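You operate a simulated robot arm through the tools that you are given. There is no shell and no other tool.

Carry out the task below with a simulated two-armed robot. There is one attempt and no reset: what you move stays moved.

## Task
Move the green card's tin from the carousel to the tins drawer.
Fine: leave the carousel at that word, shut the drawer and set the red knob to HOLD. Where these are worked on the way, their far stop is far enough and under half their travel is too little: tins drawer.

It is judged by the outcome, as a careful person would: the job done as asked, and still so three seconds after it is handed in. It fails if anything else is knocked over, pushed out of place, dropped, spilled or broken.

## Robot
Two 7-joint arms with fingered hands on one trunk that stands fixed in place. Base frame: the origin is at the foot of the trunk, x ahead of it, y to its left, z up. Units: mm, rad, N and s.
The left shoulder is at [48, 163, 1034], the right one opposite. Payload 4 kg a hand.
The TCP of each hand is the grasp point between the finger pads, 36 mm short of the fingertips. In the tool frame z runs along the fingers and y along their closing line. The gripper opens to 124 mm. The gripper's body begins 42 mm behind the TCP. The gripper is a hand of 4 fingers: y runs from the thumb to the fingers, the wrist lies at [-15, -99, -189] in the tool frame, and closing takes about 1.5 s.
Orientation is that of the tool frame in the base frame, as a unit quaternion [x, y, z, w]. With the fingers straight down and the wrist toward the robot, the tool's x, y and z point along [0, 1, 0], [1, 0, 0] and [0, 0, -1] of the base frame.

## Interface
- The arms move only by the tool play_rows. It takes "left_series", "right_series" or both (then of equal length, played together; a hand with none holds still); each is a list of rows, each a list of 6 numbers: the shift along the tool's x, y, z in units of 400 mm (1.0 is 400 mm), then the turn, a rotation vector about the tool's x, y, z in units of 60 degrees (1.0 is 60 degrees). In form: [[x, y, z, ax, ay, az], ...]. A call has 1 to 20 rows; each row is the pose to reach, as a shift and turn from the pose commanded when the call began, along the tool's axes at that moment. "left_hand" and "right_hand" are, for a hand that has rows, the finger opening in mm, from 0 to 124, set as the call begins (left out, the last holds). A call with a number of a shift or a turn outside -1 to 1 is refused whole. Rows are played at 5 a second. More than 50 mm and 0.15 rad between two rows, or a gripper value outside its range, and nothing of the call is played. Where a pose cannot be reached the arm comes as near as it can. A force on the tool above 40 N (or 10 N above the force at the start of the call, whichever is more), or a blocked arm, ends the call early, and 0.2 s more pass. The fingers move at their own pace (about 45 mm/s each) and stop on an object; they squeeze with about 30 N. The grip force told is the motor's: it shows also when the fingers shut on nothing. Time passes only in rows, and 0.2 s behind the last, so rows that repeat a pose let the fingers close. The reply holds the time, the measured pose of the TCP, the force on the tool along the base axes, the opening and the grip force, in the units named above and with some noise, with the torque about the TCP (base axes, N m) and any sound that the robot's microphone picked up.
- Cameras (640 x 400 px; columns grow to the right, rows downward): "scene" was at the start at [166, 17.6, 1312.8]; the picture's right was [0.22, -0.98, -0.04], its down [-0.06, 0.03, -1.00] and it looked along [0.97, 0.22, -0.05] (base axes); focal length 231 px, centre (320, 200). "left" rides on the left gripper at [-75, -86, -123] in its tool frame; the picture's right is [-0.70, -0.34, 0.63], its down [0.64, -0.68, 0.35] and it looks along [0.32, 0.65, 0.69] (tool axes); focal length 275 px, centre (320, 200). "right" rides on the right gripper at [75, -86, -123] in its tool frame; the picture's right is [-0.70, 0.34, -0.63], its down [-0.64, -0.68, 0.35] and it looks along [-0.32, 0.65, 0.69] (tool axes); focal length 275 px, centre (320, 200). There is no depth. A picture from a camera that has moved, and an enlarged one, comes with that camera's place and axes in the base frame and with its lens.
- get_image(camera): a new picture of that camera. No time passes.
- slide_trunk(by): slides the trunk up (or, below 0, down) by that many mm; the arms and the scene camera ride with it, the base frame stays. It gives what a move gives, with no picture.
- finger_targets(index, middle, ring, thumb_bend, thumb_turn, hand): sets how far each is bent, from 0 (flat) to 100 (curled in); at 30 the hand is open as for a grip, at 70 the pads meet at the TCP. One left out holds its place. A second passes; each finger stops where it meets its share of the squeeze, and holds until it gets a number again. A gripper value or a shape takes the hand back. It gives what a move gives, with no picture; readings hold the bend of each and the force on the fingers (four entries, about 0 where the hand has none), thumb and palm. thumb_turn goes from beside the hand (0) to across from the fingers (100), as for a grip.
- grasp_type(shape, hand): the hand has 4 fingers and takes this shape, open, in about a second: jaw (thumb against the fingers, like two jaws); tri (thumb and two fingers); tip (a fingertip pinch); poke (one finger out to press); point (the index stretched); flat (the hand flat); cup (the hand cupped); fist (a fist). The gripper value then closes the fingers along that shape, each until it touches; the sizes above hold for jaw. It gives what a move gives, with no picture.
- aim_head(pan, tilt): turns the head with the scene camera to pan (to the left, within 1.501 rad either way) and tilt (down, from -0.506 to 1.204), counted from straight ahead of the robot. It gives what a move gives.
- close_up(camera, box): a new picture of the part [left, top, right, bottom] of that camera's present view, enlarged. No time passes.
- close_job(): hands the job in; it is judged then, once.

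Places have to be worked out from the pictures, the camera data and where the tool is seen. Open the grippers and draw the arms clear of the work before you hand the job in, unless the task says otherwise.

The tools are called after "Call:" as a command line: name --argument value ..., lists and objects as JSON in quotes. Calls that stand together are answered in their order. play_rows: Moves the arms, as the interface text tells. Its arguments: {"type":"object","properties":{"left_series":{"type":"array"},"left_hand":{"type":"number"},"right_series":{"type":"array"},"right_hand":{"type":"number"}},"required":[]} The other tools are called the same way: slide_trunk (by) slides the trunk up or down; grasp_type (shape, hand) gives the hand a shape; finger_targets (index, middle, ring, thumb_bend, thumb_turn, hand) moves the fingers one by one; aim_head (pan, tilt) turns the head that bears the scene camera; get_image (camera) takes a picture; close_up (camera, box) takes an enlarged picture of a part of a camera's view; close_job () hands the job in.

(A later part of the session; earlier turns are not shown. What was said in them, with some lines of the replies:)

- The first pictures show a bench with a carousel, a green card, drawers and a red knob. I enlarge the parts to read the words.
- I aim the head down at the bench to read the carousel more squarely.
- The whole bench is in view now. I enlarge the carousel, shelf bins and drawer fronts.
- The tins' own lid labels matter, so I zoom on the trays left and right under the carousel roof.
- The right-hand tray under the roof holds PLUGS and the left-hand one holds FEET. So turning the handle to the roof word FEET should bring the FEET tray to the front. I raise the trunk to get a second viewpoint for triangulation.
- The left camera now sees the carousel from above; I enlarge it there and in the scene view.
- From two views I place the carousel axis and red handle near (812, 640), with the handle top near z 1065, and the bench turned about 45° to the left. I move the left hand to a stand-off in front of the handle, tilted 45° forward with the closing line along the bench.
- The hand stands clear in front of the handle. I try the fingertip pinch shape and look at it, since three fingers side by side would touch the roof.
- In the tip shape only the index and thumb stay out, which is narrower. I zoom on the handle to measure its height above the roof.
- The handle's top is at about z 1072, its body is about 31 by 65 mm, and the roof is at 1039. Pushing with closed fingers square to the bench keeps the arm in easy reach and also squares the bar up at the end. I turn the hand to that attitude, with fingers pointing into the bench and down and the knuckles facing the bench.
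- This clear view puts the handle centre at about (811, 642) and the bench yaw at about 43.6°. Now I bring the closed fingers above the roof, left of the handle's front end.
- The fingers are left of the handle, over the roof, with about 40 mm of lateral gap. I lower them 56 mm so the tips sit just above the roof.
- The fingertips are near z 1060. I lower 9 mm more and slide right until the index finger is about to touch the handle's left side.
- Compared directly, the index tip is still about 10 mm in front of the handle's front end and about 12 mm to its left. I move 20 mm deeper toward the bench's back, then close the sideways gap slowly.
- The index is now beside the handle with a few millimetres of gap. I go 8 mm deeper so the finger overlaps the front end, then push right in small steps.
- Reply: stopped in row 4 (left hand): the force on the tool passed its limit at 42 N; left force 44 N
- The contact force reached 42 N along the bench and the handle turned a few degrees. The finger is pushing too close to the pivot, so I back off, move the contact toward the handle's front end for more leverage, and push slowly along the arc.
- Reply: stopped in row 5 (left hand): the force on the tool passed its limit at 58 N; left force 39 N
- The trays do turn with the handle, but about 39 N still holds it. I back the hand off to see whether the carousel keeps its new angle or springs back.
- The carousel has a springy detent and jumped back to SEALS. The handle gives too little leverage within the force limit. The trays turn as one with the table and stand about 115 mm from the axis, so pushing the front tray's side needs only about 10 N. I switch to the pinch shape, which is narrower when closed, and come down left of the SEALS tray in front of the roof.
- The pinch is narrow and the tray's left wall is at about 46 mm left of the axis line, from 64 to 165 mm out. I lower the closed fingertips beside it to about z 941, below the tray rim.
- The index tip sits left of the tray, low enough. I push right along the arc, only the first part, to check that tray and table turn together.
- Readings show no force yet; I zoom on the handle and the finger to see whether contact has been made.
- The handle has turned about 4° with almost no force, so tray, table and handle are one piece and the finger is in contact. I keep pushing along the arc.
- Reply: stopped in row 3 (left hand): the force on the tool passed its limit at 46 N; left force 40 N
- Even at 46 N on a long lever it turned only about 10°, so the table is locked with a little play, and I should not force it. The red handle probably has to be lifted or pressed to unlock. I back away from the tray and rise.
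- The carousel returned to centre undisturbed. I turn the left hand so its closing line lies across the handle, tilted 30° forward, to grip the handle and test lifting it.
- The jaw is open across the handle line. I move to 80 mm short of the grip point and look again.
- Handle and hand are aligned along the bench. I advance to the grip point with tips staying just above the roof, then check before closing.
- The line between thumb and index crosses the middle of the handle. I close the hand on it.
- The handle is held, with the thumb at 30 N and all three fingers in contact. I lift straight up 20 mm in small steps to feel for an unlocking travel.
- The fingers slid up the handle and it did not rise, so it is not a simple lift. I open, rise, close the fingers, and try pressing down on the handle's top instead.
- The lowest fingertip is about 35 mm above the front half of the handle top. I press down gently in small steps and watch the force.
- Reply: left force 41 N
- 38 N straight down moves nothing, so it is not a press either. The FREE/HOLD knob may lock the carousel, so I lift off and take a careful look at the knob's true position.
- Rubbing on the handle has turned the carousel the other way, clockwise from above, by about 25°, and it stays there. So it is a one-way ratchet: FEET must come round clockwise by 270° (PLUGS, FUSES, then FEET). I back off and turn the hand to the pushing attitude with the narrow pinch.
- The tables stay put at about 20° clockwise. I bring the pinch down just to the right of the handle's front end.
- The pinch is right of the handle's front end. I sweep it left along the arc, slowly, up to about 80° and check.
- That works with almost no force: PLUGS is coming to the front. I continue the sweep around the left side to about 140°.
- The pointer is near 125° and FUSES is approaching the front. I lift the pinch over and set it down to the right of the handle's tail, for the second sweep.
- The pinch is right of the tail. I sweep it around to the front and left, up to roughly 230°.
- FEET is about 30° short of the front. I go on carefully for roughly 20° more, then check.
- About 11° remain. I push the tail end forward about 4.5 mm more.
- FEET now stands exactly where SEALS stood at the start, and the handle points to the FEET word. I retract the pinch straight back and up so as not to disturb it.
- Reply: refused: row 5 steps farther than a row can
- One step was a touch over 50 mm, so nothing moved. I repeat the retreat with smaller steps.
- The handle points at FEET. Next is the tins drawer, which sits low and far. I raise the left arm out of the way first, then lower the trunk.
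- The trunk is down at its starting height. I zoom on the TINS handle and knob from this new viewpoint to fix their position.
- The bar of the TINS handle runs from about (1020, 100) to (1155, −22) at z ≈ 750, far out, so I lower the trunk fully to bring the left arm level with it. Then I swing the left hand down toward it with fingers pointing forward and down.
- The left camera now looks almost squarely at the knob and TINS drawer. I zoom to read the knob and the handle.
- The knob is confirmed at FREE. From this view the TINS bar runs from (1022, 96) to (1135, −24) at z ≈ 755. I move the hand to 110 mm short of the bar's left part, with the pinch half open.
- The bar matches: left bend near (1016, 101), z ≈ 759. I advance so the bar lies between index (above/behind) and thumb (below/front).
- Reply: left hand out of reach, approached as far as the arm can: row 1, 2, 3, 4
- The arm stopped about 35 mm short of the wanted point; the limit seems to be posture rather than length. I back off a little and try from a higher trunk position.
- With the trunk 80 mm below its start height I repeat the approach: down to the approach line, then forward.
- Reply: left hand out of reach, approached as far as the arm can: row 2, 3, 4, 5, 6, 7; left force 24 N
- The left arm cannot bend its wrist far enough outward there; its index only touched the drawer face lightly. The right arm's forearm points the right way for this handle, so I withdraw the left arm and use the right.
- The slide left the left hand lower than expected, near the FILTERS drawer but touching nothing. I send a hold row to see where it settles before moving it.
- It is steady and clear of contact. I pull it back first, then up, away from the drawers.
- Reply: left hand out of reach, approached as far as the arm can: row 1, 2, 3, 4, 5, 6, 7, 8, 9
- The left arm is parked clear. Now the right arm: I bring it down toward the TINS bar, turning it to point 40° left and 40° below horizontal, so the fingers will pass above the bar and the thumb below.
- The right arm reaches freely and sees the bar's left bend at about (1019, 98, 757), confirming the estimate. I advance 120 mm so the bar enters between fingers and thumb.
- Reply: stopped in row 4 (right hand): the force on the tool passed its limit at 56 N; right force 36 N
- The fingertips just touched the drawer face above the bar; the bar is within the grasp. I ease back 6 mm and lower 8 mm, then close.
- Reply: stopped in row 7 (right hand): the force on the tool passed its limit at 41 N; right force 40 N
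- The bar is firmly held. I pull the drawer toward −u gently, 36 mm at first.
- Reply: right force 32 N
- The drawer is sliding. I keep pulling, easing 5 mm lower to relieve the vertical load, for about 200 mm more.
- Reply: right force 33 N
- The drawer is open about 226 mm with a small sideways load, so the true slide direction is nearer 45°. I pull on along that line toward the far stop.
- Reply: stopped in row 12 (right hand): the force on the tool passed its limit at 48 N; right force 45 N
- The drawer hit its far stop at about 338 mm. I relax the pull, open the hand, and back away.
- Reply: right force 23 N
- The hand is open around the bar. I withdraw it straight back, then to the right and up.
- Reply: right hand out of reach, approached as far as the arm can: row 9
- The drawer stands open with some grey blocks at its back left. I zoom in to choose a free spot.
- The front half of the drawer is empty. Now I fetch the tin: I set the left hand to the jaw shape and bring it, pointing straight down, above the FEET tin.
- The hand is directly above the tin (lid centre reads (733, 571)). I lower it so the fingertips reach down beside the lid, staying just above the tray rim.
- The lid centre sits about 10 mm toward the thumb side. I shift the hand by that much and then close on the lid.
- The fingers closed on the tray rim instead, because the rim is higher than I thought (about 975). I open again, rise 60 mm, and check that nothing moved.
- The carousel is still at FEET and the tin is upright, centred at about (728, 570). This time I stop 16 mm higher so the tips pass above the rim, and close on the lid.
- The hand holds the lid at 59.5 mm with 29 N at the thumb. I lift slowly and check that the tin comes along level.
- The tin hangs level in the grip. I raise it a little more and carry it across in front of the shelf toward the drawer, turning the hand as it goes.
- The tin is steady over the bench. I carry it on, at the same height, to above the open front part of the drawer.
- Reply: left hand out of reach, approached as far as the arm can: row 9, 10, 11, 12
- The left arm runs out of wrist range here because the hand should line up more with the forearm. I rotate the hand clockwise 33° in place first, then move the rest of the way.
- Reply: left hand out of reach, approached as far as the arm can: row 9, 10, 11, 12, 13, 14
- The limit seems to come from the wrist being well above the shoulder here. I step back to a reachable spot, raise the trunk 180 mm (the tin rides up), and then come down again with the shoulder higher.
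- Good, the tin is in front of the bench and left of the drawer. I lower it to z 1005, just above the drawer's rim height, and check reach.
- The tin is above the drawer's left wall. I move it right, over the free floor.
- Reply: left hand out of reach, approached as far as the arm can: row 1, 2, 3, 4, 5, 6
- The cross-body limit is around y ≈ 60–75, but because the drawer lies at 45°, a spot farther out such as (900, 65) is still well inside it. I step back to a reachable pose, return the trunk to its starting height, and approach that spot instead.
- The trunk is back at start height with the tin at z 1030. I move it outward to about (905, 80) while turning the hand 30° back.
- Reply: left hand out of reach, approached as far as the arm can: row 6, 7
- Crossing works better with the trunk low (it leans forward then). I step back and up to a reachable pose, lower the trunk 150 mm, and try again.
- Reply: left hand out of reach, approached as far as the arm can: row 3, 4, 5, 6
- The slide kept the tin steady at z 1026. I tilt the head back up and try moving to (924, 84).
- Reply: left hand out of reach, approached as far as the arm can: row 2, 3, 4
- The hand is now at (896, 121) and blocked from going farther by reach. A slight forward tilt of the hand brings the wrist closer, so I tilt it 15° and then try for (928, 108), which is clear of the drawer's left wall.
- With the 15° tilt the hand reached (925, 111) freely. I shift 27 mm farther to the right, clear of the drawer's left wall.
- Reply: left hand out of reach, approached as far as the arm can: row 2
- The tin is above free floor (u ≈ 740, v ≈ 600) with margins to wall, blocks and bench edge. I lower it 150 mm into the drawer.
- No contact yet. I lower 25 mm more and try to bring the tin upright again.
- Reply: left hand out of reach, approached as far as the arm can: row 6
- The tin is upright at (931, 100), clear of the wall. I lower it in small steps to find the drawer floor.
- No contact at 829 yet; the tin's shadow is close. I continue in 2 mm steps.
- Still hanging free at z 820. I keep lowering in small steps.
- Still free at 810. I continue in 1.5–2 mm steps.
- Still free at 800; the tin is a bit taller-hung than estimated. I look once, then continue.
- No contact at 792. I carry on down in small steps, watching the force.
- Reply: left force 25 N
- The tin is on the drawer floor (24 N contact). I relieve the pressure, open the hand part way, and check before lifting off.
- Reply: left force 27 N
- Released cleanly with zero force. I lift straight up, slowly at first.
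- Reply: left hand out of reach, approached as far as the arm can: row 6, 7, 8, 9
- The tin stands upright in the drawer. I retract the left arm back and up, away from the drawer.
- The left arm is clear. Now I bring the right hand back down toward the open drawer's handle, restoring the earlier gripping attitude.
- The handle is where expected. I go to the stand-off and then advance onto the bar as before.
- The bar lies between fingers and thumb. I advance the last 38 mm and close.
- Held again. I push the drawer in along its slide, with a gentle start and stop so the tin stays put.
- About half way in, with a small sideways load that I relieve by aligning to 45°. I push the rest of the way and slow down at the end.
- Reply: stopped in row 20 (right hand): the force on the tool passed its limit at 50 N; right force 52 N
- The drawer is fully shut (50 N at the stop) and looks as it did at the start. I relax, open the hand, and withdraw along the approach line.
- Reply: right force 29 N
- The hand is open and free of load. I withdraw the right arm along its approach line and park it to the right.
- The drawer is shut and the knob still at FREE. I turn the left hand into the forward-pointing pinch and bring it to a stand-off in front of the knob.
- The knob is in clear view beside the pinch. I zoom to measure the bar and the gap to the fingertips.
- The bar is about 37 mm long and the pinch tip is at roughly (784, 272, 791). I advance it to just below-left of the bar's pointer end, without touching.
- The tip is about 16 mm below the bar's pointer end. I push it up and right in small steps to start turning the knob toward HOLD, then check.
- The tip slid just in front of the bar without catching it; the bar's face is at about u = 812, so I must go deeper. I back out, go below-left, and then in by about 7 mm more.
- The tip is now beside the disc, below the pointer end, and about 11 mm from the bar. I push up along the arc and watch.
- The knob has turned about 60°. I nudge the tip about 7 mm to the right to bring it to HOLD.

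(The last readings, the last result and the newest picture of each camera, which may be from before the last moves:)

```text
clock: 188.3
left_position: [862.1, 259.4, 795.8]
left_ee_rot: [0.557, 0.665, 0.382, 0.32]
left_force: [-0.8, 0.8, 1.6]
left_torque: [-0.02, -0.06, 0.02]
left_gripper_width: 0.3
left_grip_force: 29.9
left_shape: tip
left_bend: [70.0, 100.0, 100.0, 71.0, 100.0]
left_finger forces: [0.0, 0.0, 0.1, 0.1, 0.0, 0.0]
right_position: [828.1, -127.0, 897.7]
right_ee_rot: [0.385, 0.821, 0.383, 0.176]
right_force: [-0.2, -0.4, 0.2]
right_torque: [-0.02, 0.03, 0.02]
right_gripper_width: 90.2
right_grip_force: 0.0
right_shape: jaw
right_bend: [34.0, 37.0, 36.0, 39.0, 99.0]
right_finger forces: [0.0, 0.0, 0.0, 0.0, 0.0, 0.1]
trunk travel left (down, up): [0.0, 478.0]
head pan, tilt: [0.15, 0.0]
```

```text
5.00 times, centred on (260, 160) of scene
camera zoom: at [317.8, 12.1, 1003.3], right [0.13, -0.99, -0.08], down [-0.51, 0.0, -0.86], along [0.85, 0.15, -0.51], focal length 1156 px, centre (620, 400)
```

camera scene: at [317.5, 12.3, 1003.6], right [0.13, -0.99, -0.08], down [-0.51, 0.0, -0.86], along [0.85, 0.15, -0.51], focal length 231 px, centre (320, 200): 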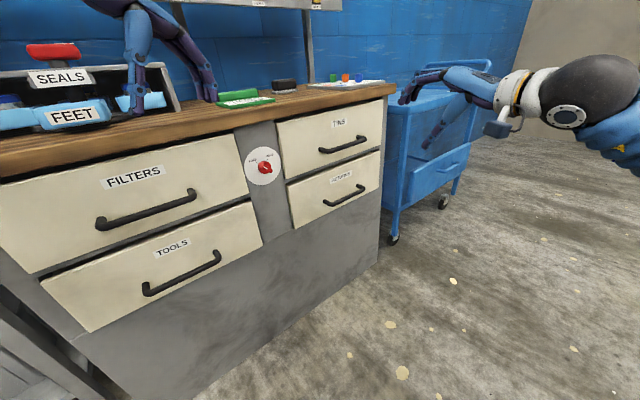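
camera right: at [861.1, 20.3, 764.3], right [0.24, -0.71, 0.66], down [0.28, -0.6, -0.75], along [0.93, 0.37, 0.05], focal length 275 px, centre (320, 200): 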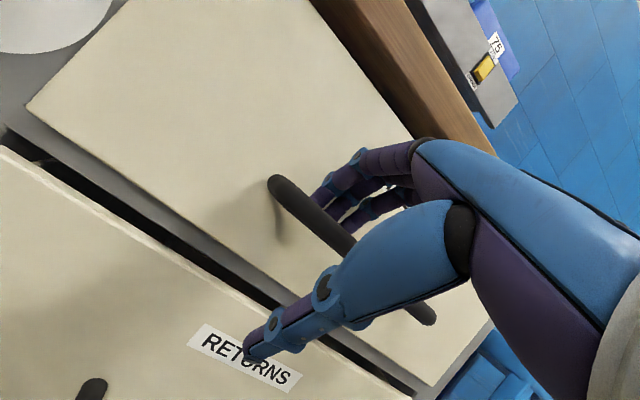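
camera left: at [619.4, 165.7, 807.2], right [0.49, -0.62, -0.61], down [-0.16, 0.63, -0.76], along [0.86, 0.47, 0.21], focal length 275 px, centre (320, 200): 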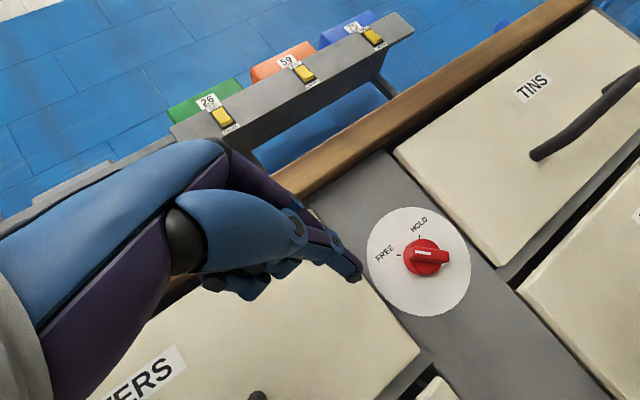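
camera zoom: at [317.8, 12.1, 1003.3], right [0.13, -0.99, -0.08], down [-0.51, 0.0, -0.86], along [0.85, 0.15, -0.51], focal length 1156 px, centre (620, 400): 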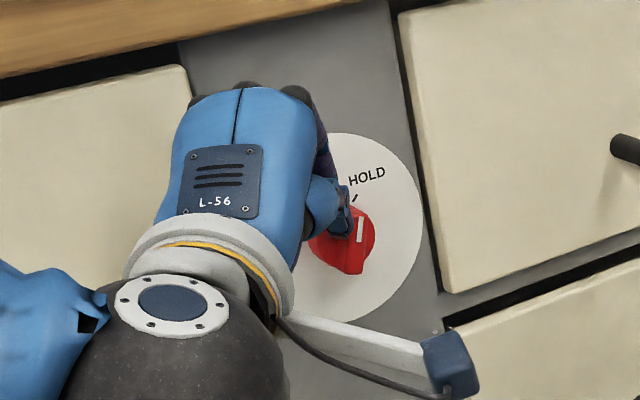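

About 20° remain. I nudge another 4.5 mm to the right.

Call:
play_rows --left_series '[[-0.0045, -0.0005, 0.004, 0, 0, 0], [-0.0093, -0.0012, 0.008, 0, 0, 0], [-0.0093, -0.0012, 0.008, 0, 0, 0]]'

Call:
close_up --camera "left" --box '[280, 170, 480, 330]'

Call:
close_up --camera "scene" --box '[240, 140, 290, 180]'

```text
clock: 189.1
left_position: [864.8, 255.1, 794.5]
left_ee_rot: [0.557, 0.664, 0.382, 0.32]
left_force: [-4.6, 0.0, 4.0]
left_torque: [0.02, 0.05, 0.07]
left_gripper_width: 0.0
left_grip_force: 30.2
left_shape: tip
left_bend: [70.0, 100.0, 100.0, 70.0, 100.0]
left_finger forces: [0.0, 0.0, 0.0, 0.0, 0.1, 0.1]
right_position: [827.0, -127.0, 897.5]
right_ee_rot: [0.385, 0.821, 0.383, 0.176]
right_force: [-0.6, -0.5, -0.4]
right_torque: [-0.02, 0.01, 0.02]
right_gripper_width: 89.9
right_grip_force: 0.0
right_shape: jaw
right_bend: [34.0, 37.0, 36.0, 39.0, 99.0]
right_finger forces: [0.0, 0.1, 0.0, 0.0, 0.1, 0.0]
trunk travel left (down, up): [0.0, 478.0]
head pan, tilt: [0.15, 0.0]
```

```text
2.50 times, centred on (380, 250) of left
camera zoom: at [729.5, 157.4, 780.2], right [0.49, -0.62, -0.61], down [-0.16, 0.63, -0.76], along [0.86, 0.47, 0.21], focal length 688 px, centre (170, 75)
```

zoom: 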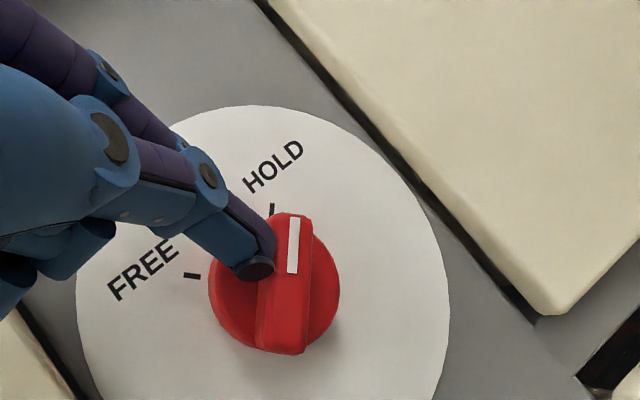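

```text
10.00 times, centred on (265, 160) of scene
camera zoom: at [317.4, 12.0, 1003.5], right [0.13, -0.99, -0.08], down [-0.51, 0.0, -0.86], along [0.85, 0.15, -0.51], focal length 2312 px, centre (870, 600)
```

zoom: 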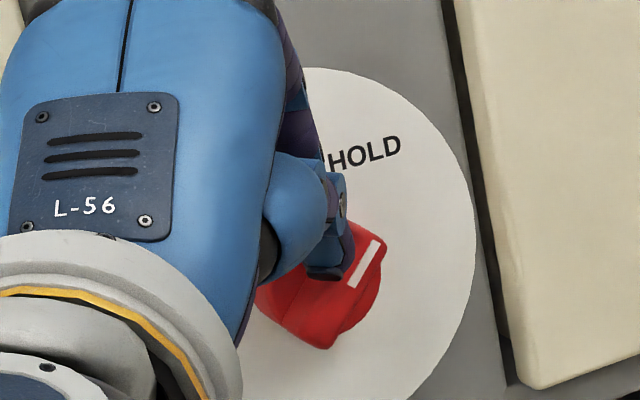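

The bar now points to the HOLD tick with a small stop force felt. I move the tip slightly left off the bar and back straight out, then check the knob.

Call:
play_rows --left_series '[[0.012, 0.002, -0.006, 0, 0, 0], [0.016, 0.002, -0.05, 0, 0, 0], [0.016, 0.002, -0.13, 0, 0, 0], [0.016, 0.002, -0.22, 0, 0, 0], [0.016, 0.002, -0.31, 0, 0, 0]]'

Call:
get_image --camera "left"

Call:
close_up --camera "left" --box '[320, 170, 500, 310]'

Call:
close_up --camera "scene" --box '[240, 140, 290, 180]'

```text
clock: 190.3
left_position: [757.9, 244.3, 857.9]
left_ee_rot: [0.558, 0.665, 0.381, 0.319]
left_force: [-0.2, -0.2, -0.2]
left_torque: [-0.05, -0.02, -0.03]
left_gripper_width: 0.3
left_grip_force: 29.9
left_shape: tip
left_bend: [70.0, 100.0, 100.0, 71.0, 100.0]
left_finger forces: [0.1, 0.0, 0.1, 0.0, 0.0, 0.0]
right_position: [827.8, -126.8, 897.2]
right_ee_rot: [0.384, 0.821, 0.383, 0.176]
right_force: [0.1, 0.1, -0.1]
right_torque: [-0.03, 0.03, -0.01]
right_gripper_width: 89.9
right_grip_force: 0.0
right_shape: jaw
right_bend: [34.0, 37.0, 36.0, 39.0, 99.0]
right_finger forces: [0.0, 0.0, 0.0, 0.1, 0.1, 0.1]
trunk travel left (down, up): [0.0, 478.0]
head pan, tilt: [0.15, 0.0]
```

```text
taken
camera left: at [622.6, 144.8, 843.9], right [0.49, -0.62, -0.61], down [-0.16, 0.63, -0.76], along [0.86, 0.47, 0.21], focal length 275 px, centre (320, 200)
```

left: 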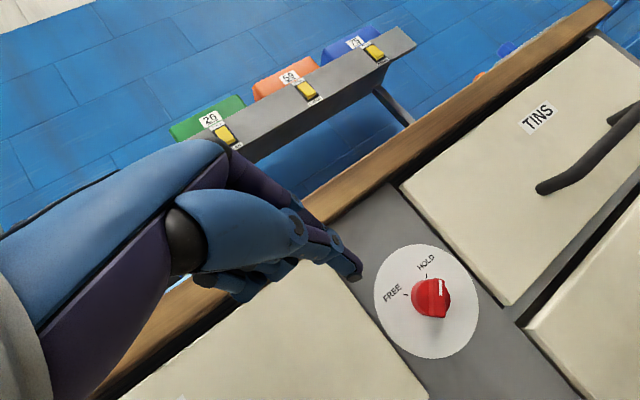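

```text
2.86 times, centred on (410, 240) of left
camera zoom: at [622.6, 144.8, 843.9], right [0.49, -0.62, -0.61], down [-0.16, 0.63, -0.76], along [0.86, 0.47, 0.21], focal length 786 px, centre (63, 86)
```

zoom: 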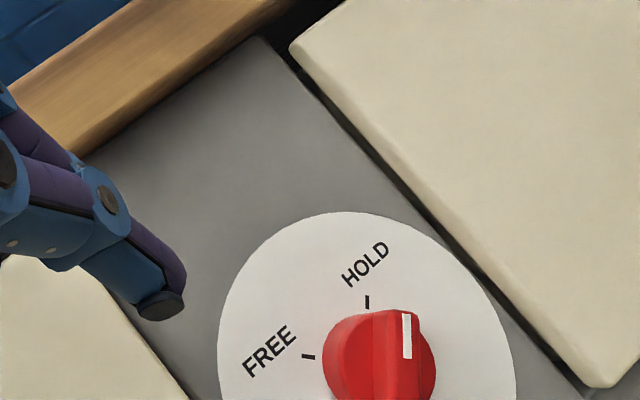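

```text
10.00 times, centred on (265, 160) of scene
camera zoom: at [317.6, 11.9, 1003.6], right [0.13, -0.99, -0.08], down [-0.51, 0.0, -0.86], along [0.85, 0.15, -0.51], focal length 2312 px, centre (870, 600)
```

zoom: 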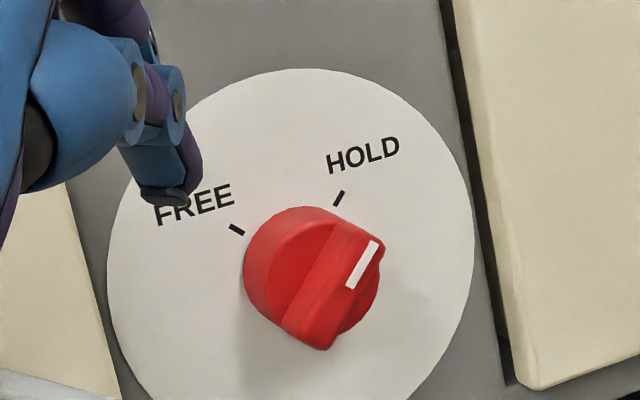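

The bar is parallel to the HOLD tick and stays there. I open both hands and draw both arms back clear of the bench.

Call:
play_rows --left_series '[[0.0356, 0.0255, -0.0808, 0, 0, 0], [0.0713, 0.051, -0.1615, 0, 0, 0], [0.1069, 0.0765, -0.2423, 0, 0, 0], [0.1425, 0.102, -0.323, 0, 0, 0], [0.1781, 0.1275, -0.4038, 0, 0, 0], [0.2138, 0.153, -0.4845, 0, 0, 0], [0.2494, 0.1785, -0.5653, 0, 0, 0], [0.285, 0.204, -0.646, 0, 0, 0]]' --right_series '[[0.0161, -0.0079, -0.0824, 0, 0, 0], [0.0323, -0.0158, -0.1648, 0, 0, 0], [0.0484, -0.0236, -0.2471, 0, 0, 0], [0.0645, -0.0315, -0.3295, 0, 0, 0], [0.0806, -0.0394, -0.4119, 0, 0, 0], [0.0968, -0.0473, -0.4943, 0, 0, 0], [0.1129, -0.0551, -0.5766, 0, 0, 0], [0.129, -0.063, -0.659, 0, 0, 0]]' --left_hand 124 --right_hand 124

Call:
grasp_type --shape "jaw" --hand "left"

Call:
aim_head --pan 0.4 --tilt -0.2

Call:
get_image --camera "scene"

```text
clock: 192.1
left_position: [572.9, 327.6, 1069.4]
left_ee_rot: [0.557, 0.664, 0.381, 0.32]
left_force: [-0.8, 0.9, -0.8]
left_torque: [-0.02, -0.02, 0.0]
left_gripper_width: 123.9
left_grip_force: 0.0
left_shape: tip
left_bend: [31.0, 98.0, 99.0, 30.0, 98.0]
left_finger forces: [0.1, 0.0, 0.0, 0.1, 0.0, 0.0]
left hand out of reach, approached as far as the arm can: row 4, 5, 6, 7, 8
right_position: [624.7, -227.4, 1046.8]
right_ee_rot: [0.386, 0.821, 0.381, 0.177]
right_force: [-1.2, 0.2, 0.4]
right_torque: [-0.03, 0.0, 0.01]
right_gripper_width: 123.6
right_grip_force: 0.1
right_shape: jaw
right_bend: [30.0, 30.0, 30.0, 30.0, 98.0]
right_finger forces: [0.0, 0.1, 0.0, 0.0, 0.0, 0.0]
trunk travel left (down, up): [0.0, 478.0]
head pan, tilt: [0.15, 0.0]
```

```text
clock: 193.0
left_position: [574.7, 326.7, 1069.5]
left_ee_rot: [0.558, 0.664, 0.381, 0.321]
left_force: [-0.4, 1.0, -0.2]
left_torque: [-0.01, -0.03, 0.02]
left_gripper_width: 123.8
left_grip_force: 0.1
left_shape: jaw
left_bend: [30.0, 30.0, 30.0, 30.0, 98.0]
left_finger forces: [0.0, 0.0, 0.1, 0.0, 0.1, 0.0]
right_position: [626.2, -227.7, 1045.7]
right_ee_rot: [0.385, 0.821, 0.383, 0.176]
right_force: [1.3, -0.6, 0.3]
right_torque: [0.01, 0.03, -0.01]
right_gripper_width: 123.4
right_grip_force: 0.2
right_shape: jaw
right_bend: [30.0, 30.0, 30.0, 30.0, 98.0]
right_finger forces: [0.0, 0.1, 0.0, 0.0, 0.0, 0.0]
trunk travel left (down, up): [0.0, 478.0]
head pan, tilt: [0.15, 0.0]
```

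```text
clock: 193.8
left_position: [574.2, 327.4, 1069.3]
left_ee_rot: [0.557, 0.664, 0.381, 0.32]
left_force: [-0.6, 0.2, -0.2]
left_torque: [-0.02, 0.0, -0.04]
left_gripper_width: 123.7
left_grip_force: 0.0
left_shape: jaw
left_bend: [30.0, 30.0, 30.0, 30.0, 98.0]
left_finger forces: [0.1, 0.0, 0.0, 0.0, 0.0, 0.0]
right_position: [625.6, -228.3, 1046.8]
right_ee_rot: [0.385, 0.821, 0.382, 0.176]
right_force: [-0.3, 0.7, 0.1]
right_torque: [0.01, -0.02, -0.05]
right_gripper_width: 123.9
right_grip_force: 0.0
right_shape: jaw
right_bend: [30.0, 30.0, 30.0, 30.0, 98.0]
right_finger forces: [0.0, 0.1, 0.0, 0.1, 0.0, 0.0]
trunk travel left (down, up): [0.0, 478.0]
head pan, tilt: [0.4, -0.201]
```

```text
taken
camera scene: at [316.2, 30.9, 1024.5], right [0.33, -0.92, -0.2], down [-0.35, 0.08, -0.94], along [0.88, 0.38, -0.29], focal length 231 px, centre (320, 200)
```

scene: 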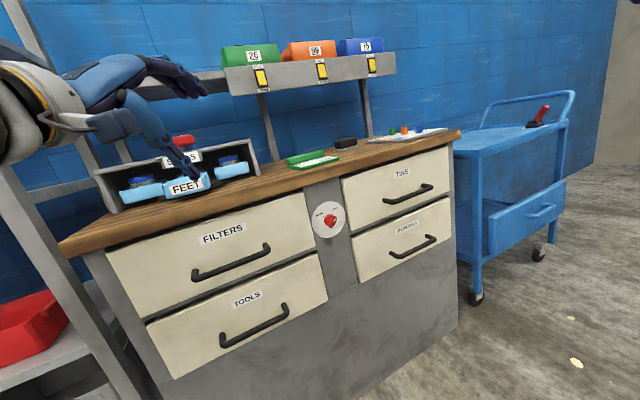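

Everything looks settled: drawer shut, knob at HOLD. I raise the trunk so the arms lift clear, and take a last look at the carousel from above.

Call:
slide_trunk --by 200

Call:
aim_head --pan 0.45 --tilt 0.4

Call:
get_image --camera "scene"

Call:
close_up --camera "scene" --box '[190, 60, 360, 180]'

Call:
close_up --camera "scene" --box '[330, 90, 500, 220]'

```text
clock: 195.9
left_position: [569.9, 326.2, 1267.3]
left_ee_rot: [0.557, 0.665, 0.382, 0.319]
left_force: [0.3, -0.1, 0.1]
left_torque: [-0.03, 0.01, 0.0]
left_gripper_width: 123.9
left_grip_force: 0.1
left_shape: jaw
left_bend: [30.0, 30.0, 30.0, 30.0, 98.0]
left_finger forces: [0.0, 0.0, 0.0, 0.0, 0.0, 0.1]
right_position: [630.0, -226.7, 1245.3]
right_ee_rot: [0.385, 0.821, 0.384, 0.176]
right_force: [-0.3, -0.7, -1.2]
right_torque: [-0.02, 0.01, -0.01]
right_gripper_width: 123.9
right_grip_force: 0.0
right_shape: jaw
right_bend: [30.0, 30.0, 30.0, 30.0, 98.0]
right_finger forces: [0.1, 0.0, 0.0, 0.0, 0.1, 0.1]
trunk travel left (down, up): [-200.0, 278.0]
head pan, tilt: [0.4, -0.201]
```

```text
clock: 196.9
left_position: [569.9, 328.2, 1268.1]
left_ee_rot: [0.558, 0.664, 0.381, 0.319]
left_force: [0.2, 0.1, -0.9]
left_torque: [0.02, 0.0, 0.02]
left_gripper_width: 123.8
left_grip_force: 0.0
left_shape: jaw
left_bend: [30.0, 30.0, 30.0, 30.0, 98.0]
left_finger forces: [0.0, 0.0, 0.0, 0.0, 0.0, 0.1]
right_position: [628.6, -225.2, 1245.2]
right_ee_rot: [0.385, 0.821, 0.383, 0.176]
right_force: [-0.3, 0.3, 0.0]
right_torque: [0.0, -0.02, 0.02]
right_gripper_width: 124.1
right_grip_force: 0.0
right_shape: jaw
right_bend: [30.0, 30.0, 30.0, 30.0, 98.0]
right_finger forces: [0.0, 0.0, 0.0, 0.0, 0.0, 0.0]
trunk travel left (down, up): [-200.0, 278.0]
head pan, tilt: [0.45, 0.4]
```

```text
taken
camera scene: at [156.6, 38.9, 1265.1], right [0.43, -0.9, -0.08], down [-0.51, -0.17, -0.84], along [0.74, 0.4, -0.53], focal length 231 px, centre (320, 200)
```

scene: 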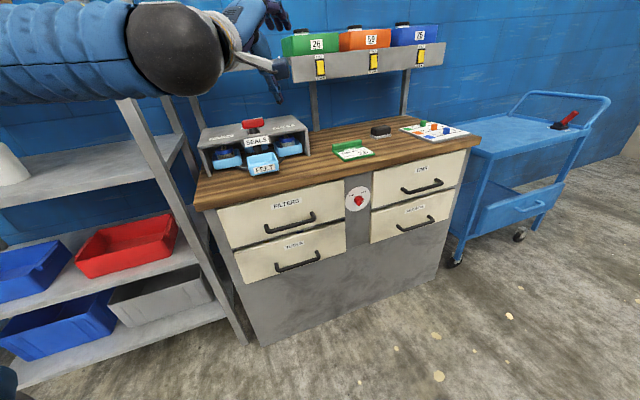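

```text
3.33 times, centred on (275, 120) of scene
camera zoom: at [156.6, 38.9, 1265.1], right [0.43, -0.9, -0.08], down [-0.51, -0.17, -0.84], along [0.74, 0.4, -0.53], focal length 771 px, centre (470, 467)
```

zoom: 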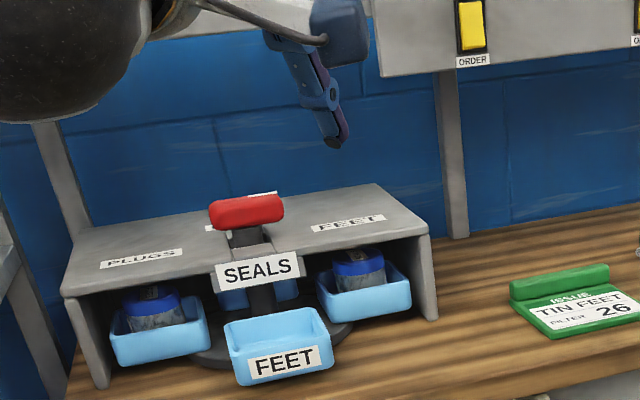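

```text
3.08 times, centred on (415, 155) of scene
camera zoom: at [156.6, 38.9, 1265.1], right [0.43, -0.9, -0.08], down [-0.51, -0.17, -0.84], along [0.74, 0.4, -0.53], focal length 711 px, centre (28, 338)
```

zoom: 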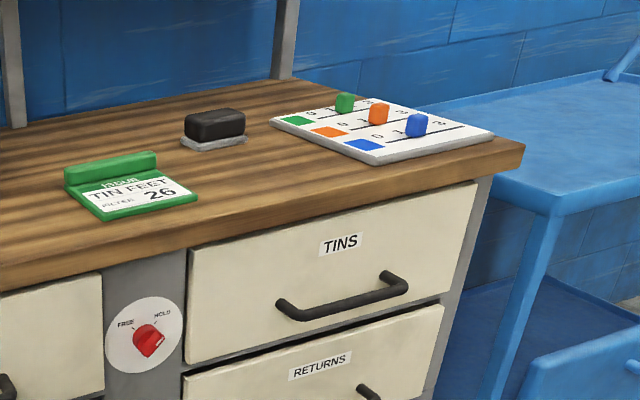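

The overview looks right. I zoom closely on the carousel's handle and front tray to check the alignment once more.

Call:
close_up --camera "scene" --box '[225, 110, 305, 180]'

Call:
close_up --camera "left" --box '[200, 150, 640, 400]'

```text
5.71 times, centred on (265, 145) of scene
camera zoom: at [156.6, 38.9, 1265.1], right [0.43, -0.9, -0.08], down [-0.51, -0.17, -0.84], along [0.74, 0.4, -0.53], focal length 1321 px, centre (634, 514)
```

zoom: 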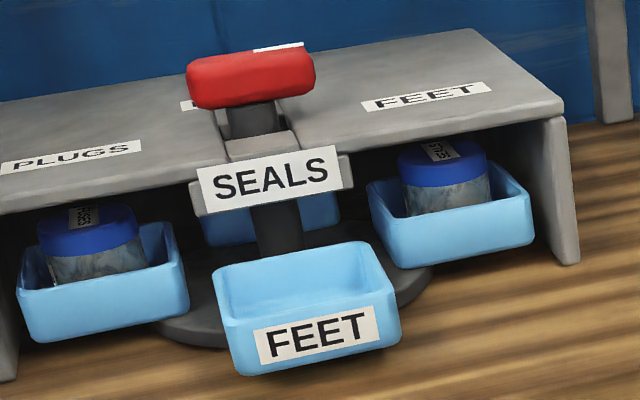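

```text
1.45 times, centred on (420, 275) of left
camera zoom: at [434.2, 227.7, 1254.3], right [0.49, -0.62, -0.61], down [-0.16, 0.63, -0.76], along [0.86, 0.47, 0.21], focal length 400 px, centre (174, 91)
```

zoom: 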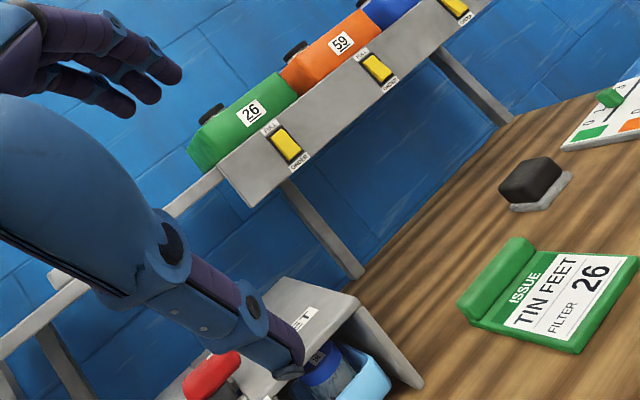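

All checks agree. The FEET tray is square at the front of the carousel with the handle toward FEET, the tin is in the shut tins drawer, and the knob is at HOLD. Both hands are open and clear, so I hand the job in.

Call:
close_job

```text
The job is handed in.
```

The FEET tin is in the tins drawer and the job is handed in. The carousel is at FEET, the drawer is shut, and the red knob is at HOLD.

- **Carousel:** it turns only clockwise seen from above, so I took it the long way round, through PLUGS and FUSES. At the final look the FEET tray was at the front, square to within a few degrees, with the handle pointing to FEET.
- **Tin and drawer:** I pulled the drawer out to its far stop (about 338 mm). I set the tin upright on the empty floor in front of some grey blocks. Then I pushed the drawer in slowly until it met its stop. The shut drawer hid the tin, so I could not look at it again.
- **Knob:** it started at FREE; after I backed off, its bar stayed lined up with the HOLD tick.

Along the way I pushed on the carousel handle and the SEALS tray before I knew it turned one way, and the hand closed once on the FEET tray's rim instead of the tin. Each time the carousel settled back. At the end nothing I could see was tipped, dropped or out of place, and both arms were clear with the hands open.
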